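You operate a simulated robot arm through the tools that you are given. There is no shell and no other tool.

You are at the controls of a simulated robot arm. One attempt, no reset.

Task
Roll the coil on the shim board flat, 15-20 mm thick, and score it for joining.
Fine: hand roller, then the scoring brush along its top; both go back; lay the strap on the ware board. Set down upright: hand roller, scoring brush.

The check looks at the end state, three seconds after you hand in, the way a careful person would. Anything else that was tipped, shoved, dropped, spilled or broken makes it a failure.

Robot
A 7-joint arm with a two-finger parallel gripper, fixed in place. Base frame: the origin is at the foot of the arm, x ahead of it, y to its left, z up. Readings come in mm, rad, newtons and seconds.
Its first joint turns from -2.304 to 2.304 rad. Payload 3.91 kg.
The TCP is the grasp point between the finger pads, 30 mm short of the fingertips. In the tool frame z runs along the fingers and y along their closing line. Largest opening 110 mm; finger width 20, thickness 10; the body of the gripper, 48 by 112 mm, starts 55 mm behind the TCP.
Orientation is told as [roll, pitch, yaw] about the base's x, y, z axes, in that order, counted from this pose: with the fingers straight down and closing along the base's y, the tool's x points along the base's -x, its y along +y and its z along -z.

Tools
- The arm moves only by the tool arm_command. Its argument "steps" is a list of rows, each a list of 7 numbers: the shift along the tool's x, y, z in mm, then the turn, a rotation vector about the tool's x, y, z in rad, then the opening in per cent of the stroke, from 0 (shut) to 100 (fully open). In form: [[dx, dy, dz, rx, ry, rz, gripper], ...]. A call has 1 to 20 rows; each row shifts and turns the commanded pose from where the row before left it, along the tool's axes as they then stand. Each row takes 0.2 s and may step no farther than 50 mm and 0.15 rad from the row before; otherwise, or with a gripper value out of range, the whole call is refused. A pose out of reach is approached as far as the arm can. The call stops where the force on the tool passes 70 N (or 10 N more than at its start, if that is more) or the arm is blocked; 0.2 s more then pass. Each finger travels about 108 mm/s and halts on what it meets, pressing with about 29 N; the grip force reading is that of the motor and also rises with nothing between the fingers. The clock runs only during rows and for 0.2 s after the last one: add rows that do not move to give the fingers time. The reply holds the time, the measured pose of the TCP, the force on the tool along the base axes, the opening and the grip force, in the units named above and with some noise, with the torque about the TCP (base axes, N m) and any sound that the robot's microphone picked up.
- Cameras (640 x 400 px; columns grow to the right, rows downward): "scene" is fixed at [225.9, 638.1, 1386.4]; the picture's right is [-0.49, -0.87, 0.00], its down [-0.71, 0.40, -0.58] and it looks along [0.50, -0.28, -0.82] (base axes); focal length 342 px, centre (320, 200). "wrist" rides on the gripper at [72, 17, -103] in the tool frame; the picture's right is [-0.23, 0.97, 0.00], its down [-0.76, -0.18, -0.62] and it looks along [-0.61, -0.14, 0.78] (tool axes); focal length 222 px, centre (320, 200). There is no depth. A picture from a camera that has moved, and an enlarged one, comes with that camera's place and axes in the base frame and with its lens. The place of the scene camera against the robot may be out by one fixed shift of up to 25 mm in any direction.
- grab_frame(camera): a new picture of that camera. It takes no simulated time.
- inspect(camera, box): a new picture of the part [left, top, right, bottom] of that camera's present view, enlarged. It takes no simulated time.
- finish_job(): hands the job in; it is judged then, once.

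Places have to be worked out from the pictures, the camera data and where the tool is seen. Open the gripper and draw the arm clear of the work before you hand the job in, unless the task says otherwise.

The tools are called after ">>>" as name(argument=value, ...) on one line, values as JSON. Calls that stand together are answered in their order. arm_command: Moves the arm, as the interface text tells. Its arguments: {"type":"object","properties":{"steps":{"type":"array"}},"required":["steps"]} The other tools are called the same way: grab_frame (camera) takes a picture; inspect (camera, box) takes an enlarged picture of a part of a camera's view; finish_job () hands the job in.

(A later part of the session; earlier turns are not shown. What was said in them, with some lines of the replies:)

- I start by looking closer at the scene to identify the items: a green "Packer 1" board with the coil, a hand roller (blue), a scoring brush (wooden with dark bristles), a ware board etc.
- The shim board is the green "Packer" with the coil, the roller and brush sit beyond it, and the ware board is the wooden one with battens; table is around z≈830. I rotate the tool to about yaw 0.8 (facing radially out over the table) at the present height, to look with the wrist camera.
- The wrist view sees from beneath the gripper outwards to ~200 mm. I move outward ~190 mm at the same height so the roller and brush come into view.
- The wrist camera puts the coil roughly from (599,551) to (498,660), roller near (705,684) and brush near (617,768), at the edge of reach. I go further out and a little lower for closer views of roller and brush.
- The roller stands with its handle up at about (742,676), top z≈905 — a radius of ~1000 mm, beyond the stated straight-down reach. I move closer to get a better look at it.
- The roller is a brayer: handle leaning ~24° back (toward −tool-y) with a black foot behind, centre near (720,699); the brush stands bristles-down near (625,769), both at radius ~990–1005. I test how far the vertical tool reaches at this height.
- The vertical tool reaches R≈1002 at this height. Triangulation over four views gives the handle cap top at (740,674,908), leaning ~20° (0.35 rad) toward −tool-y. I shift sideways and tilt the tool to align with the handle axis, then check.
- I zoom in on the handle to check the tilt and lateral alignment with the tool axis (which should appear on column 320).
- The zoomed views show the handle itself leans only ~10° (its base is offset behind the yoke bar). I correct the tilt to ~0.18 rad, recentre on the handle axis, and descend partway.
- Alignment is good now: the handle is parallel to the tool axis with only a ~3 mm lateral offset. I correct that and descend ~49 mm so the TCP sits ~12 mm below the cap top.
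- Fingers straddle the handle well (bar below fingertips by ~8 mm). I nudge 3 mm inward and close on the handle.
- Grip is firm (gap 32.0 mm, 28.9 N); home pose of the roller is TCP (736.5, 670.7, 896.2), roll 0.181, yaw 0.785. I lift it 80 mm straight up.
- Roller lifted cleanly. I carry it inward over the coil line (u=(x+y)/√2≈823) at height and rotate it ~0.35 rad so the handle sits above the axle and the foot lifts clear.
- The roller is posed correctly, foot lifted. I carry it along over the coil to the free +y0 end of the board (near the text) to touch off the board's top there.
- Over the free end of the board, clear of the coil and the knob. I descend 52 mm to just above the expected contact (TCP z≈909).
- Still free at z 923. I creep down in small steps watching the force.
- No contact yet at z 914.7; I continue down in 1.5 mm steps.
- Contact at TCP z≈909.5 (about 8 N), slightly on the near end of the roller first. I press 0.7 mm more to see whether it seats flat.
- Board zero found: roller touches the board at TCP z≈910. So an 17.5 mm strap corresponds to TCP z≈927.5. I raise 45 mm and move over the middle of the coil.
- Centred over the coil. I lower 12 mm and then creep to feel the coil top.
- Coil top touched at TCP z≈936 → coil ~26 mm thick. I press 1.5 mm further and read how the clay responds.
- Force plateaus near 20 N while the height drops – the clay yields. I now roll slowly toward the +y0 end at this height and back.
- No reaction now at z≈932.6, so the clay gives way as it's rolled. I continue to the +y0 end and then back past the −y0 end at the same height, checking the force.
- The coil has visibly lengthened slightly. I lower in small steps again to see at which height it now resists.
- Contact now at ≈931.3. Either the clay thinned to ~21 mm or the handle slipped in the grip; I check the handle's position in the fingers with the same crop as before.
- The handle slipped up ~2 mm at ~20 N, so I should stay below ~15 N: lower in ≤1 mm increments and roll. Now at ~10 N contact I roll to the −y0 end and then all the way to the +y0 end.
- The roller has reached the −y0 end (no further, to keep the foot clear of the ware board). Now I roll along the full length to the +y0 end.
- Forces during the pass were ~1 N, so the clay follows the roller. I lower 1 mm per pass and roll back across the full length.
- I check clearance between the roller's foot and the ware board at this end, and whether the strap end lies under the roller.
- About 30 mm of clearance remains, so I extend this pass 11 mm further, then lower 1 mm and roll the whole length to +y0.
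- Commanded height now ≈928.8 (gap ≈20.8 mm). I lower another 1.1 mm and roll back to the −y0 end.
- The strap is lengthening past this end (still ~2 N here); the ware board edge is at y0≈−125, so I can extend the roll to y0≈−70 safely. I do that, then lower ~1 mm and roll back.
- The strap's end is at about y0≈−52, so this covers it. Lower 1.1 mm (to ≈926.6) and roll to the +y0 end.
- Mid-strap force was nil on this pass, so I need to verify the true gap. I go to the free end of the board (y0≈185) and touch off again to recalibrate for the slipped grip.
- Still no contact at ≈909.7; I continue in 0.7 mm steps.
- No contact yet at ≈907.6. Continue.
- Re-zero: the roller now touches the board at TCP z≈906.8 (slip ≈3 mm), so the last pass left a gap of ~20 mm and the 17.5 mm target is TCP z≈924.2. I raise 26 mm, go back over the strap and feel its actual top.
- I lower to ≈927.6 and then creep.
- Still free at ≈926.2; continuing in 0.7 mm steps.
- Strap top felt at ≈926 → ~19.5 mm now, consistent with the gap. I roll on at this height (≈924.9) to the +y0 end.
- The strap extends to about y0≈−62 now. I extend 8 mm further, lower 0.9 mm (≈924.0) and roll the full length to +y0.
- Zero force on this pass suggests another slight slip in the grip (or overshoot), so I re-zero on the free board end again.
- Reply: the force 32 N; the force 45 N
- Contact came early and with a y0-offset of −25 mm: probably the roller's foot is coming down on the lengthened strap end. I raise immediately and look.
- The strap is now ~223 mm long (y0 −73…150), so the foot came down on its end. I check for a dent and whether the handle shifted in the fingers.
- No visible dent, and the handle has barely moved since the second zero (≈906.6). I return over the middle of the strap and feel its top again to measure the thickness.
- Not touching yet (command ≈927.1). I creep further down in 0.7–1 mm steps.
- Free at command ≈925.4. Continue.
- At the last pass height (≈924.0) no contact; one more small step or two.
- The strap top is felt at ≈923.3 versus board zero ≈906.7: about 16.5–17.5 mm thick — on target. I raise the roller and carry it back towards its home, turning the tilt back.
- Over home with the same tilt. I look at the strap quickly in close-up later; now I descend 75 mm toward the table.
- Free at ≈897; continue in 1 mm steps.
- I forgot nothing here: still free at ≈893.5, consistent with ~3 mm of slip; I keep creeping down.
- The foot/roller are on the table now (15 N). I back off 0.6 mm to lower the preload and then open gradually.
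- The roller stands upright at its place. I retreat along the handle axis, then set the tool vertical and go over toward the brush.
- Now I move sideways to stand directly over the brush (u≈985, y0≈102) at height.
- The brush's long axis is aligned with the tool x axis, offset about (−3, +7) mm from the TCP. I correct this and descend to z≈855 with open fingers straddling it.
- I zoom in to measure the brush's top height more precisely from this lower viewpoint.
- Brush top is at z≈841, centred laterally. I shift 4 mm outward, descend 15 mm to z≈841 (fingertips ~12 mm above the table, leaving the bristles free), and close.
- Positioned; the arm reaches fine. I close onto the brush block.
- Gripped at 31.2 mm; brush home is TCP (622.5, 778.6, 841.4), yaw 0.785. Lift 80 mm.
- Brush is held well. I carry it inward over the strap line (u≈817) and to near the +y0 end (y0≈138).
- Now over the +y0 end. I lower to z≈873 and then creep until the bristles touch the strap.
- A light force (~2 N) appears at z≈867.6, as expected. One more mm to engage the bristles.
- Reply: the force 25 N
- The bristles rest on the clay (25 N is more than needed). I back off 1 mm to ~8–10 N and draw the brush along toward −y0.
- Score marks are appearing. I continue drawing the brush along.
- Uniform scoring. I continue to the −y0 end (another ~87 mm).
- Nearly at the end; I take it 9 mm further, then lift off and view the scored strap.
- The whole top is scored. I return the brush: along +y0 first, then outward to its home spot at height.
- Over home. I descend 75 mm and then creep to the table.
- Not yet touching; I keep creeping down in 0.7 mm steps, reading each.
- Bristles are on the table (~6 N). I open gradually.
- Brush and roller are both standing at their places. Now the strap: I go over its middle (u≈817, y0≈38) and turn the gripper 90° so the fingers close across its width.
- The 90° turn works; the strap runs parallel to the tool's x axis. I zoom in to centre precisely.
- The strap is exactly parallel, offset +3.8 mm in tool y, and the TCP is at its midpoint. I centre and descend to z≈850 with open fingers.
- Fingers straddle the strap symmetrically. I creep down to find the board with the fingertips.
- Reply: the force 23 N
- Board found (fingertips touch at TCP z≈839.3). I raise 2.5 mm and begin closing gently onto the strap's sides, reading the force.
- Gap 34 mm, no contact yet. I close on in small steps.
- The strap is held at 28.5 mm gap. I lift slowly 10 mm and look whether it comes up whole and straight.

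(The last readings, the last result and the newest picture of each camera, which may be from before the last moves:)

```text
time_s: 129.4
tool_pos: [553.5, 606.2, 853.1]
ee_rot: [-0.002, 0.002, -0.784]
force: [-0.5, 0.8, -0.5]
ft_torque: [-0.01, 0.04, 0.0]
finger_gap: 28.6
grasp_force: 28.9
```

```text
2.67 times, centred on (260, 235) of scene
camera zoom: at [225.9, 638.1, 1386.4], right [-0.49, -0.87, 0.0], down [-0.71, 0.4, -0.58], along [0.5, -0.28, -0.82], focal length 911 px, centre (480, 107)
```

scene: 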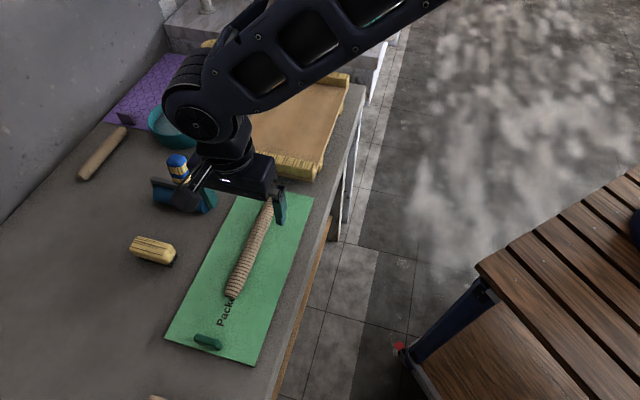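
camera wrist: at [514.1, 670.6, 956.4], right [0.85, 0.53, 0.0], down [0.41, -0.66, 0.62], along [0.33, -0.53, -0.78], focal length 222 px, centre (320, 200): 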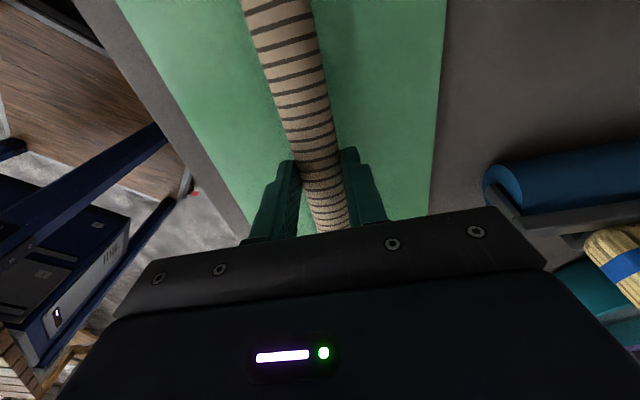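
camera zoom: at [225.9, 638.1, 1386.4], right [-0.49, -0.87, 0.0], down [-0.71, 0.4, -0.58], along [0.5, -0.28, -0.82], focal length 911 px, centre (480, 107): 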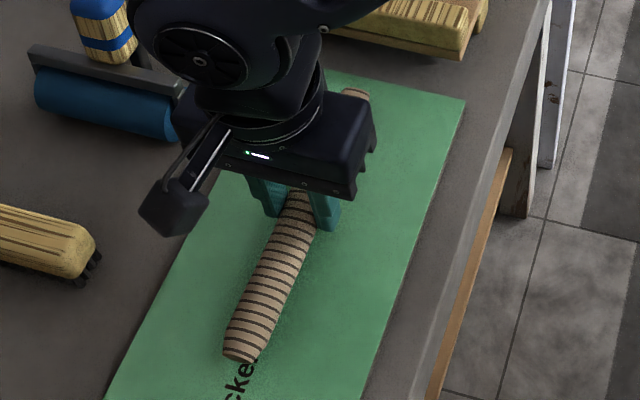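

It seems to have come up. I lift further to z≈930 and check again.

>>> arm_command(steps=[[0, 0, -15, 0, 0, 0, 24.5], [0, 0, -25, 0, 0, 0, 24.5], [0, 0, -35, 0, 0, 0, 24.5], [0, 0, 0, 0, 0, 0, 24.5]])

>>> grab_frame(camera="wrist")

>>> inspect(camera="scene", box=[170, 130, 330, 310])

```text
time_s: 130.4
tool_pos: [553.3, 606.1, 928.2]
ee_rot: [0.0, 0.002, -0.785]
force: [0.0, 0.3, -2.2]
ft_torque: [-0.01, -0.02, -0.01]
finger_gap: 28.3
grasp_force: 28.9
```

```text
taken
camera wrist: at [513.6, 671.1, 1031.4], right [0.85, 0.53, 0.0], down [0.41, -0.66, 0.62], along [0.33, -0.53, -0.78], focal length 222 px, centre (320, 200)
```

wrist: 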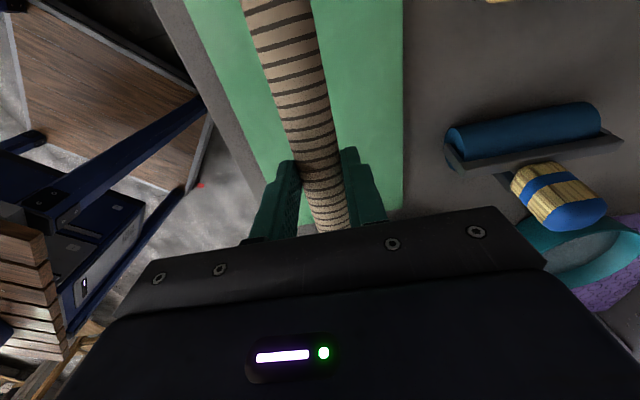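

```text
2.22 times, centred on (250, 220) of scene
camera zoom: at [225.9, 638.1, 1386.4], right [-0.49, -0.87, 0.0], down [-0.71, 0.4, -0.58], along [0.5, -0.28, -0.82], focal length 759 px, centre (476, 156)
```

zoom: 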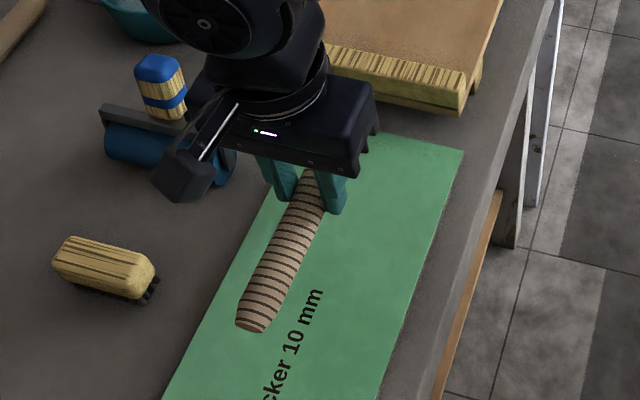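

"Packer 10 mm" is now readable, which fits my measurements (strap ≈17 mm), and the strap lifts as one straight piece. I carry it over the ware board: −y0 by ~336 mm and slightly outward.

>>> arm_command(steps=[[0, 0, -25, 0, 0, 0, 24.5], [-30, 3, 0, 0, 0, 0, 24.5], [-45, 5, 0, 0, 0, 0, 24.5], [-45, 5, 0, 0, 0, 0, 24.5], [-45, 5, 0, 0, 0, 0, 24.5], [-45, 5, 0, 0, 0, 0, 24.5], [-45, 5, 0, 0, 0, 0, 24.5], [-45, 5, 0, 0, 0, 0, 24.5], [-36, 4, 0, 0, 0, 0, 24.5], [0, 0, 0, 0, 0, 0, 24.5]])

>>> grab_frame(camera="wrist")

>>> grab_frame(camera="scene")

```text
time_s: 132.6
tool_pos: [818.0, 395.0, 952.4]
ee_rot: [0.001, -0.001, -0.785]
force: [-1.0, 0.3, -1.4]
ft_torque: [0.03, -0.01, -0.02]
finger_gap: 28.3
grasp_force: 29.5
```

```text
taken
camera wrist: at [778.9, 458.9, 1055.3], right [0.85, 0.53, 0.0], down [0.41, -0.66, 0.62], along [0.33, -0.53, -0.78], focal length 222 px, centre (320, 200)
```

wrist: 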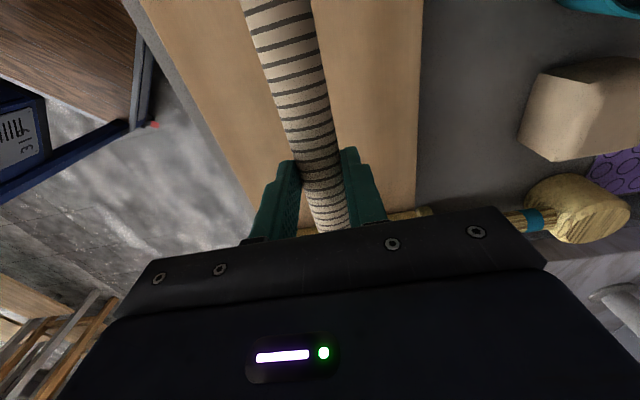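

```text
taken
```

scene: 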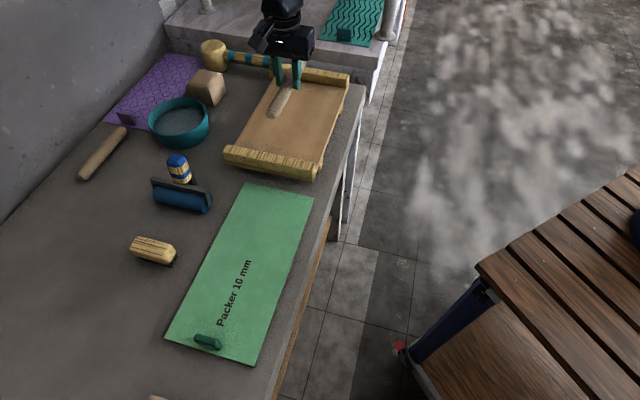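

The strap is above the middle of the ware board with ~27 mm to each batten. I lower to z≈890 and look at clearance before creeping down.

>>> arm_command(steps=[[0, 0, 25, 0, 0, 0, 24.5], [0, 0, 25, 0, 0, 0, 24.5], [0, 0, 12, 0, 0, 0, 24.5], [0, 0, 0, 0, 0, 0, 24.5]])

>>> grab_frame(camera="wrist")

>>> inspect(camera="scene", box=[210, 30, 370, 190])

```text
time_s: 133.6
tool_pos: [818.2, 394.0, 891.0]
ee_rot: [-0.001, -0.002, -0.784]
force: [0.0, -0.6, -1.7]
ft_torque: [-0.04, -0.02, 0.01]
finger_gap: 28.3
grasp_force: 29.4
```

```text
taken
camera wrist: at [778.4, 458.9, 993.5], right [0.85, 0.53, 0.0], down [0.41, -0.66, 0.62], along [0.33, -0.53, -0.78], focal length 222 px, centre (320, 200)
```

wrist: 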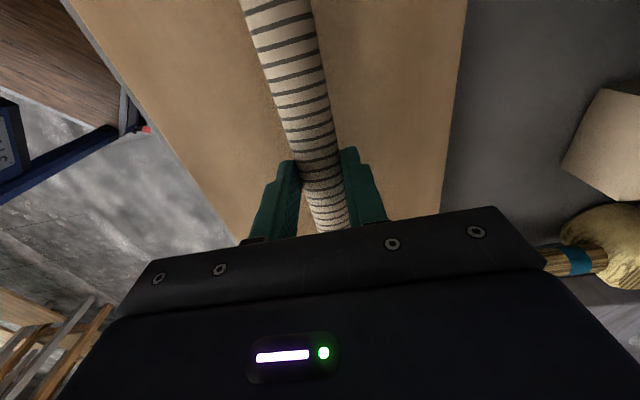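

```text
2.50 times, centred on (290, 110) of scene
camera zoom: at [225.9, 638.1, 1386.4], right [-0.49, -0.87, 0.0], down [-0.71, 0.4, -0.58], along [0.5, -0.28, -0.82], focal length 854 px, centre (395, 425)
```

zoom: 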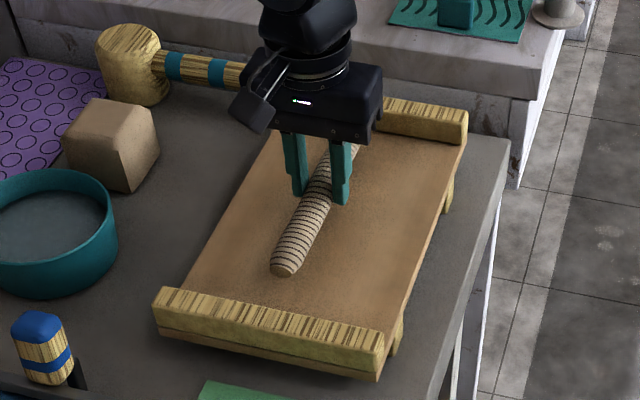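

Margins: ~25 mm to the near batten and ~40 mm to the far one; I shift 8 mm to centre and lower to z≈870, then creep.

>>> arm_command(steps=[[-8, 0, 5, 0, 0, 0, 24.5], [0, 0, 10, 0, 0, 0, 24.5], [0, 0, 6, 0, 0, 0, 24.5], [0, 0, 0, 0, 0, 0, 24.5]])

>>> arm_command(steps=[[0, 0, 2, 0, 0, 0, 24.5], [0, 0, 2, 0, 0, 0, 24.5], [0, 0, 0, 0, 0, 0, 24.5]])

```text
time_s: 134.6
tool_pos: [822.4, 387.5, 871.9]
ee_rot: [0.001, -0.001, -0.785]
force: [-4.2, -4.3, 27.0]
ft_torque: [-0.18, 0.35, 0.03]
finger_gap: 28.8
grasp_force: 28.7
```

```text
time_s: 135.2
tool_pos: [824.8, 389.2, 872.0]
ee_rot: [0.007, -0.001, -0.783]
force: [-2.1, -1.8, 18.1]
ft_torque: [-0.27, 0.35, 0.08]
finger_gap: 28.3
grasp_force: 29.4
stopped in row 3: the force on the tool passed its limit at 74 N (the readings are from after the stop); the commanded pose is now the measured one
```

Contact came earlier than I expected (surface z≈841) and the second command pressed too hard before stopping at its limit. I stop, relieve the pressure slightly and look.

>>> arm_command(steps=[[0, 0, -1.2, 0, 0, 0, 24.5], [0, 0, 0, 0, 0, 0, 24.5]])

>>> grab_frame(camera="wrist")

>>> inspect(camera="scene", box=[210, 30, 370, 190])

>>> inspect(camera="wrist", box=[220, 60, 420, 240])

```text
time_s: 135.8
tool_pos: [824.1, 389.5, 872.5]
ee_rot: [0.005, -0.002, -0.785]
force: [4.9, 4.2, 15.1]
ft_torque: [-0.14, 0.05, -0.03]
finger_gap: 28.5
grasp_force: 28.5
```

```text
taken
camera wrist: at [785.2, 453.9, 975.2], right [0.85, 0.53, 0.01], down [0.41, -0.67, 0.62], along [0.33, -0.53, -0.78], focal length 222 px, centre (320, 200)
```

wrist: 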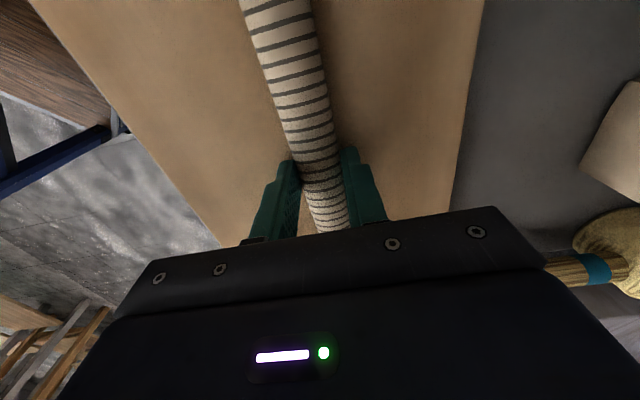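

```text
2.50 times, centred on (290, 110) of scene
camera zoom: at [225.9, 638.1, 1386.4], right [-0.49, -0.87, 0.0], down [-0.71, 0.4, -0.58], along [0.5, -0.28, -0.82], focal length 854 px, centre (395, 425)
```

zoom: 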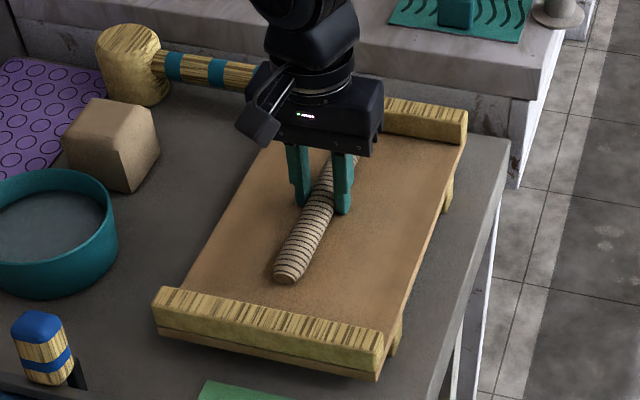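

```text
2.22 times, centred on (320, 150) of wrist
camera zoom: at [785.2, 453.9, 975.2], right [0.85, 0.53, 0.01], down [0.41, -0.67, 0.62], along [0.33, -0.53, -0.78], focal length 494 px, centre (320, 311)
```

zoom: 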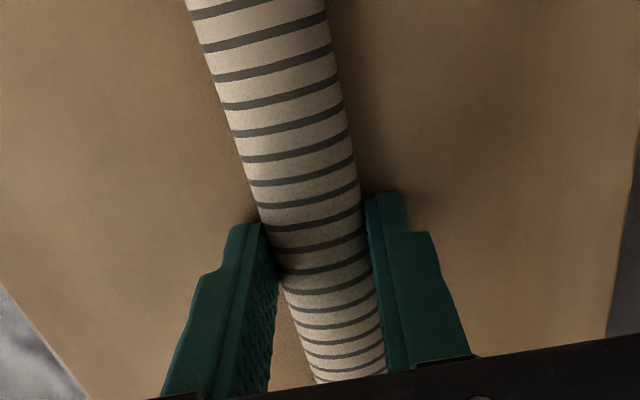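

Strap lies flat on the plank between the battens and looks intact. Force is still 15 N, so I relieve another ~1 mm before opening.

>>> arm_command(steps=[[0, 0, -0.8, 0, 0, 0, 24.5], [0, 0, 0, 0, 0, 0, 24.5]])

```text
time_s: 136.4
tool_pos: [824.1, 390.7, 872.9]
ee_rot: [0.003, -0.003, -0.785]
force: [6.1, 3.6, 10.9]
ft_torque: [-0.15, -0.12, 0.08]
finger_gap: 28.5
grasp_force: 28.6
```

>>> arm_command(steps=[[0, 0, -0.6, 0, 0, 0, 24.5], [0, 0, 0, 0, 0, 0, 24.5]])

```text
time_s: 137.0
tool_pos: [824.8, 389.0, 872.4]
ee_rot: [0.0, -0.002, -0.784]
force: [0.9, 1.1, 1.2]
ft_torque: [-0.18, -0.1, 0.06]
finger_gap: 28.6
grasp_force: 28.5
```

Load is nearly zero now. I open the fingers slowly.

>>> arm_command(steps=[[0, 0, 0, 0, 0, 0, 28], [0, 0, 0, 0, 0, 0, 32], [0, 0, 0, 0, 0, 0, 45], [0, 0, 0, 0, 0, 0, 60], [0, 0, 0, 0, 0, 0, 60]])

>>> grab_frame(camera="wrist")

>>> inspect(camera="scene", box=[210, 30, 370, 190])

```text
time_s: 138.2
tool_pos: [824.8, 389.1, 872.3]
ee_rot: [0.004, -0.003, -0.787]
force: [0.3, -0.6, -1.1]
ft_torque: [-0.01, 0.02, -0.01]
finger_gap: 65.9
grasp_force: 0.1
```

```text
taken
camera wrist: at [785.0, 453.7, 975.8], right [0.85, 0.53, 0.0], down [0.41, -0.67, 0.62], along [0.33, -0.53, -0.78], focal length 222 px, centre (320, 200)
```

wrist: 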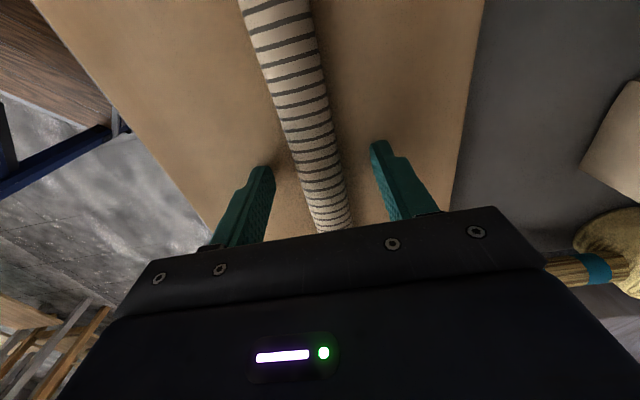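

```text
2.50 times, centred on (290, 110) of scene
camera zoom: at [225.9, 638.1, 1386.4], right [-0.49, -0.87, 0.0], down [-0.71, 0.4, -0.58], along [0.5, -0.28, -0.82], focal length 854 px, centre (395, 425)
```

zoom: 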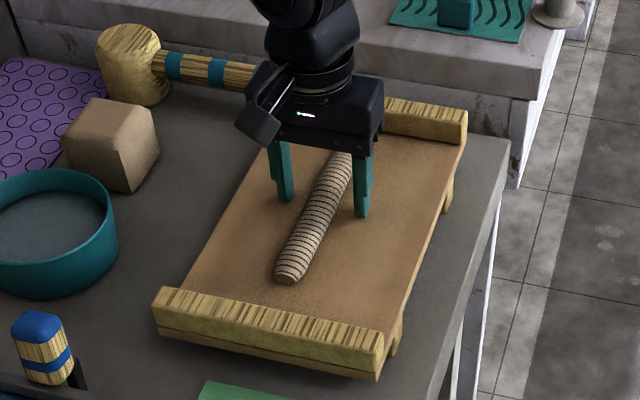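

The strap lies flat on the ware board, fingers clear. I raise straight up and draw the arm back.

>>> arm_command(steps=[[0, 0, -15, 0, 0, 0, 60], [0, 0, -40, 0, 0, 0, 60], [0, 0, -45, 0, 0, 0, 60], [0, 0, -45, 0, 0, 0, 60], [0, 0, -45, 0, 0, 0, 100], [0, 0, 0, 0, 0, 0, 100]])

>>> grab_frame(camera="wrist")

>>> grab_frame(camera="scene")

```text
time_s: 139.6
tool_pos: [823.4, 388.1, 1063.6]
ee_rot: [0.002, -0.003, -0.785]
force: [0.1, -0.3, -0.3]
ft_torque: [0.0, -0.03, 0.01]
finger_gap: 110.2
grasp_force: 0.0
```

```text
taken
camera wrist: at [783.7, 453.0, 1166.6], right [0.85, 0.53, 0.0], down [0.41, -0.67, 0.62], along [0.33, -0.53, -0.78], focal length 222 px, centre (320, 200)
```

wrist: 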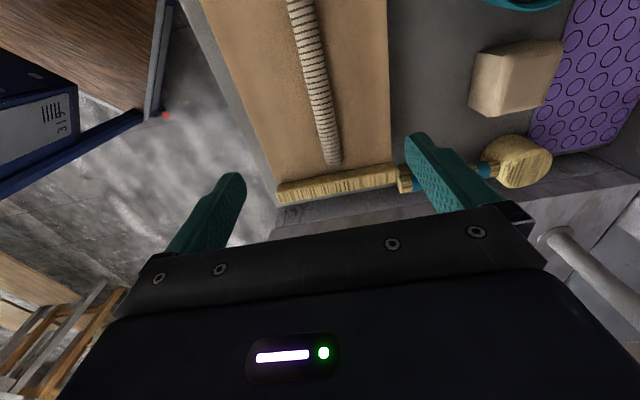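

```text
taken
```

scene: 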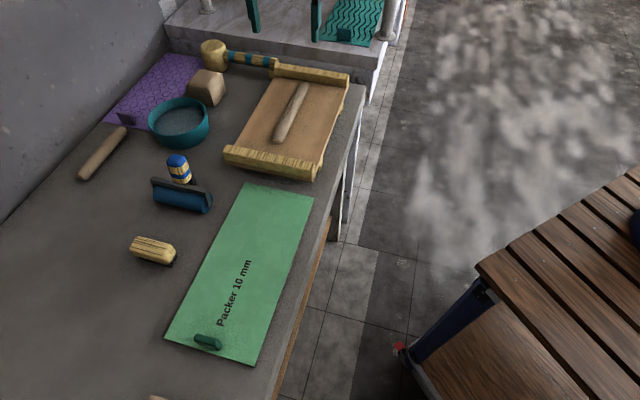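

Everything appears in place. I compare close-ups with the start to verify nothing was shoved and the strap is fine.

>>> inspect(camera="scene", box=[80, 0, 400, 200])

>>> inspect(camera="scene", box=[60, 140, 340, 380])

>>> inspect(camera="scene", box=[240, 60, 340, 180])

```text
2.00 times, centred on (240, 100) of scene
camera zoom: at [225.9, 638.1, 1386.4], right [-0.49, -0.87, 0.0], down [-0.71, 0.4, -0.58], along [0.5, -0.28, -0.82], focal length 683 px, centre (480, 400)
```

zoom: 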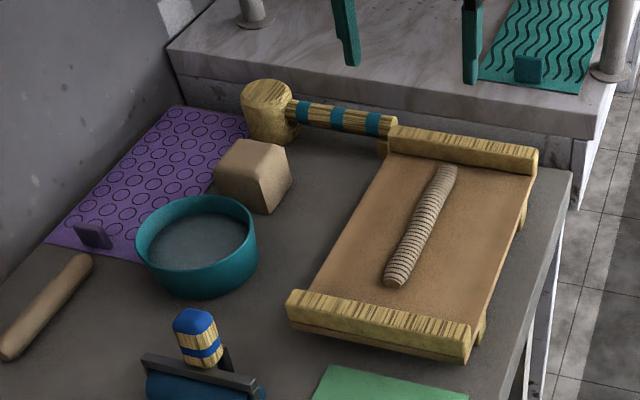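

```text
1.67 times, centred on (200, 260) of scene
camera zoom: at [225.9, 638.1, 1386.4], right [-0.49, -0.87, 0.0], down [-0.71, 0.4, -0.58], along [0.5, -0.28, -0.82], focal length 569 px, centre (520, 100)
```

zoom: 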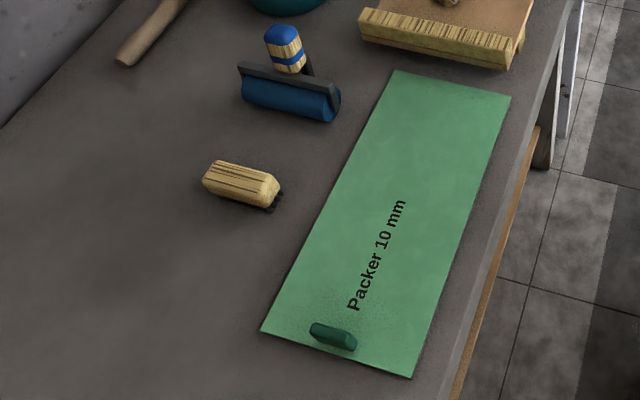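

```text
3.33 times, centred on (290, 120) of scene
camera zoom: at [225.9, 638.1, 1386.4], right [-0.49, -0.87, 0.0], down [-0.71, 0.4, -0.58], along [0.5, -0.28, -0.82], focal length 1138 px, centre (420, 467)
```

zoom: 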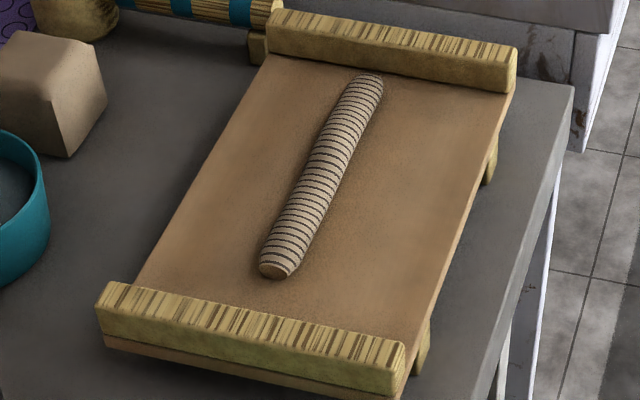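

All items match their starting places and the strap lies scored side up on the ware board. I draw the arm well back from the table at height before handing in.

>>> arm_command(steps=[[0, -45, -10, 0, 0, 0, 100], [0, -45, -10, 0, 0, 0, 100], [0, -45, -10, 0, 0, 0, 100], [0, -45, -10, 0, 0, 0, 100], [0, -30, 0, 0, 0, 0, 100], [0, 0, 0, 0, 0, 0, 100]])

>>> grab_frame(camera="scene")

```text
time_s: 141.0
tool_pos: [675.5, 241.2, 1103.1]
ee_rot: [0.004, -0.001, -0.782]
force: [0.1, -0.4, -0.3]
ft_torque: [-0.04, 0.01, 0.03]
finger_gap: 109.8
grasp_force: 0.1
```

```text
taken
```

scene: 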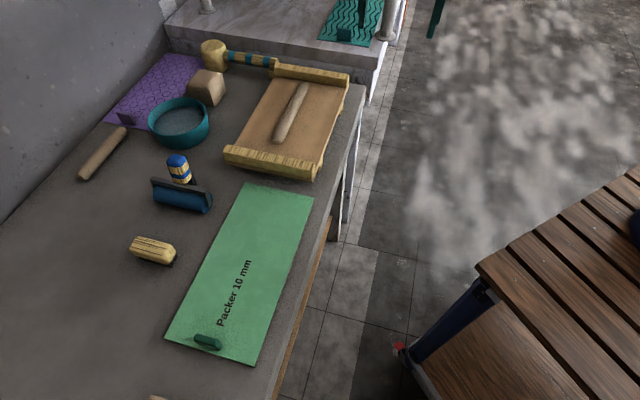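

The arm is clear, gripper open; roller and brush stand upright at their places, and the scored strap (~17 mm) lies on the ware board. I hand in the job.

>>> finish_job()

```text
The job is handed in.
```

The job is handed in. The strap is rolled to about 17 mm, scored along its whole top, and lying flat on the ware board between the battens. The hand roller and scoring brush are both back upright where they started.

- **Thickness:** 17 mm comes from touching off the roller and brush against the board and the strap. The two methods gave between 16.5 and 18 mm. I took these readings before moving the strap and did not measure it again on the ware board.
- **Hard press while setting down:** the ware board surface was higher than I expected. One downward move pressed the strap against it until the arm stopped at its force limit (74 N). The strap looked intact in the pictures afterwards.
- **Press on the strap end:** while re-checking the board height, the roller's foot came down on one end of the strap with about 44 N. I saw no dent.

In the final pictures the board, bowl, mallet and the other items match their starting positions. The gripper is open and the arm is clear of the table.
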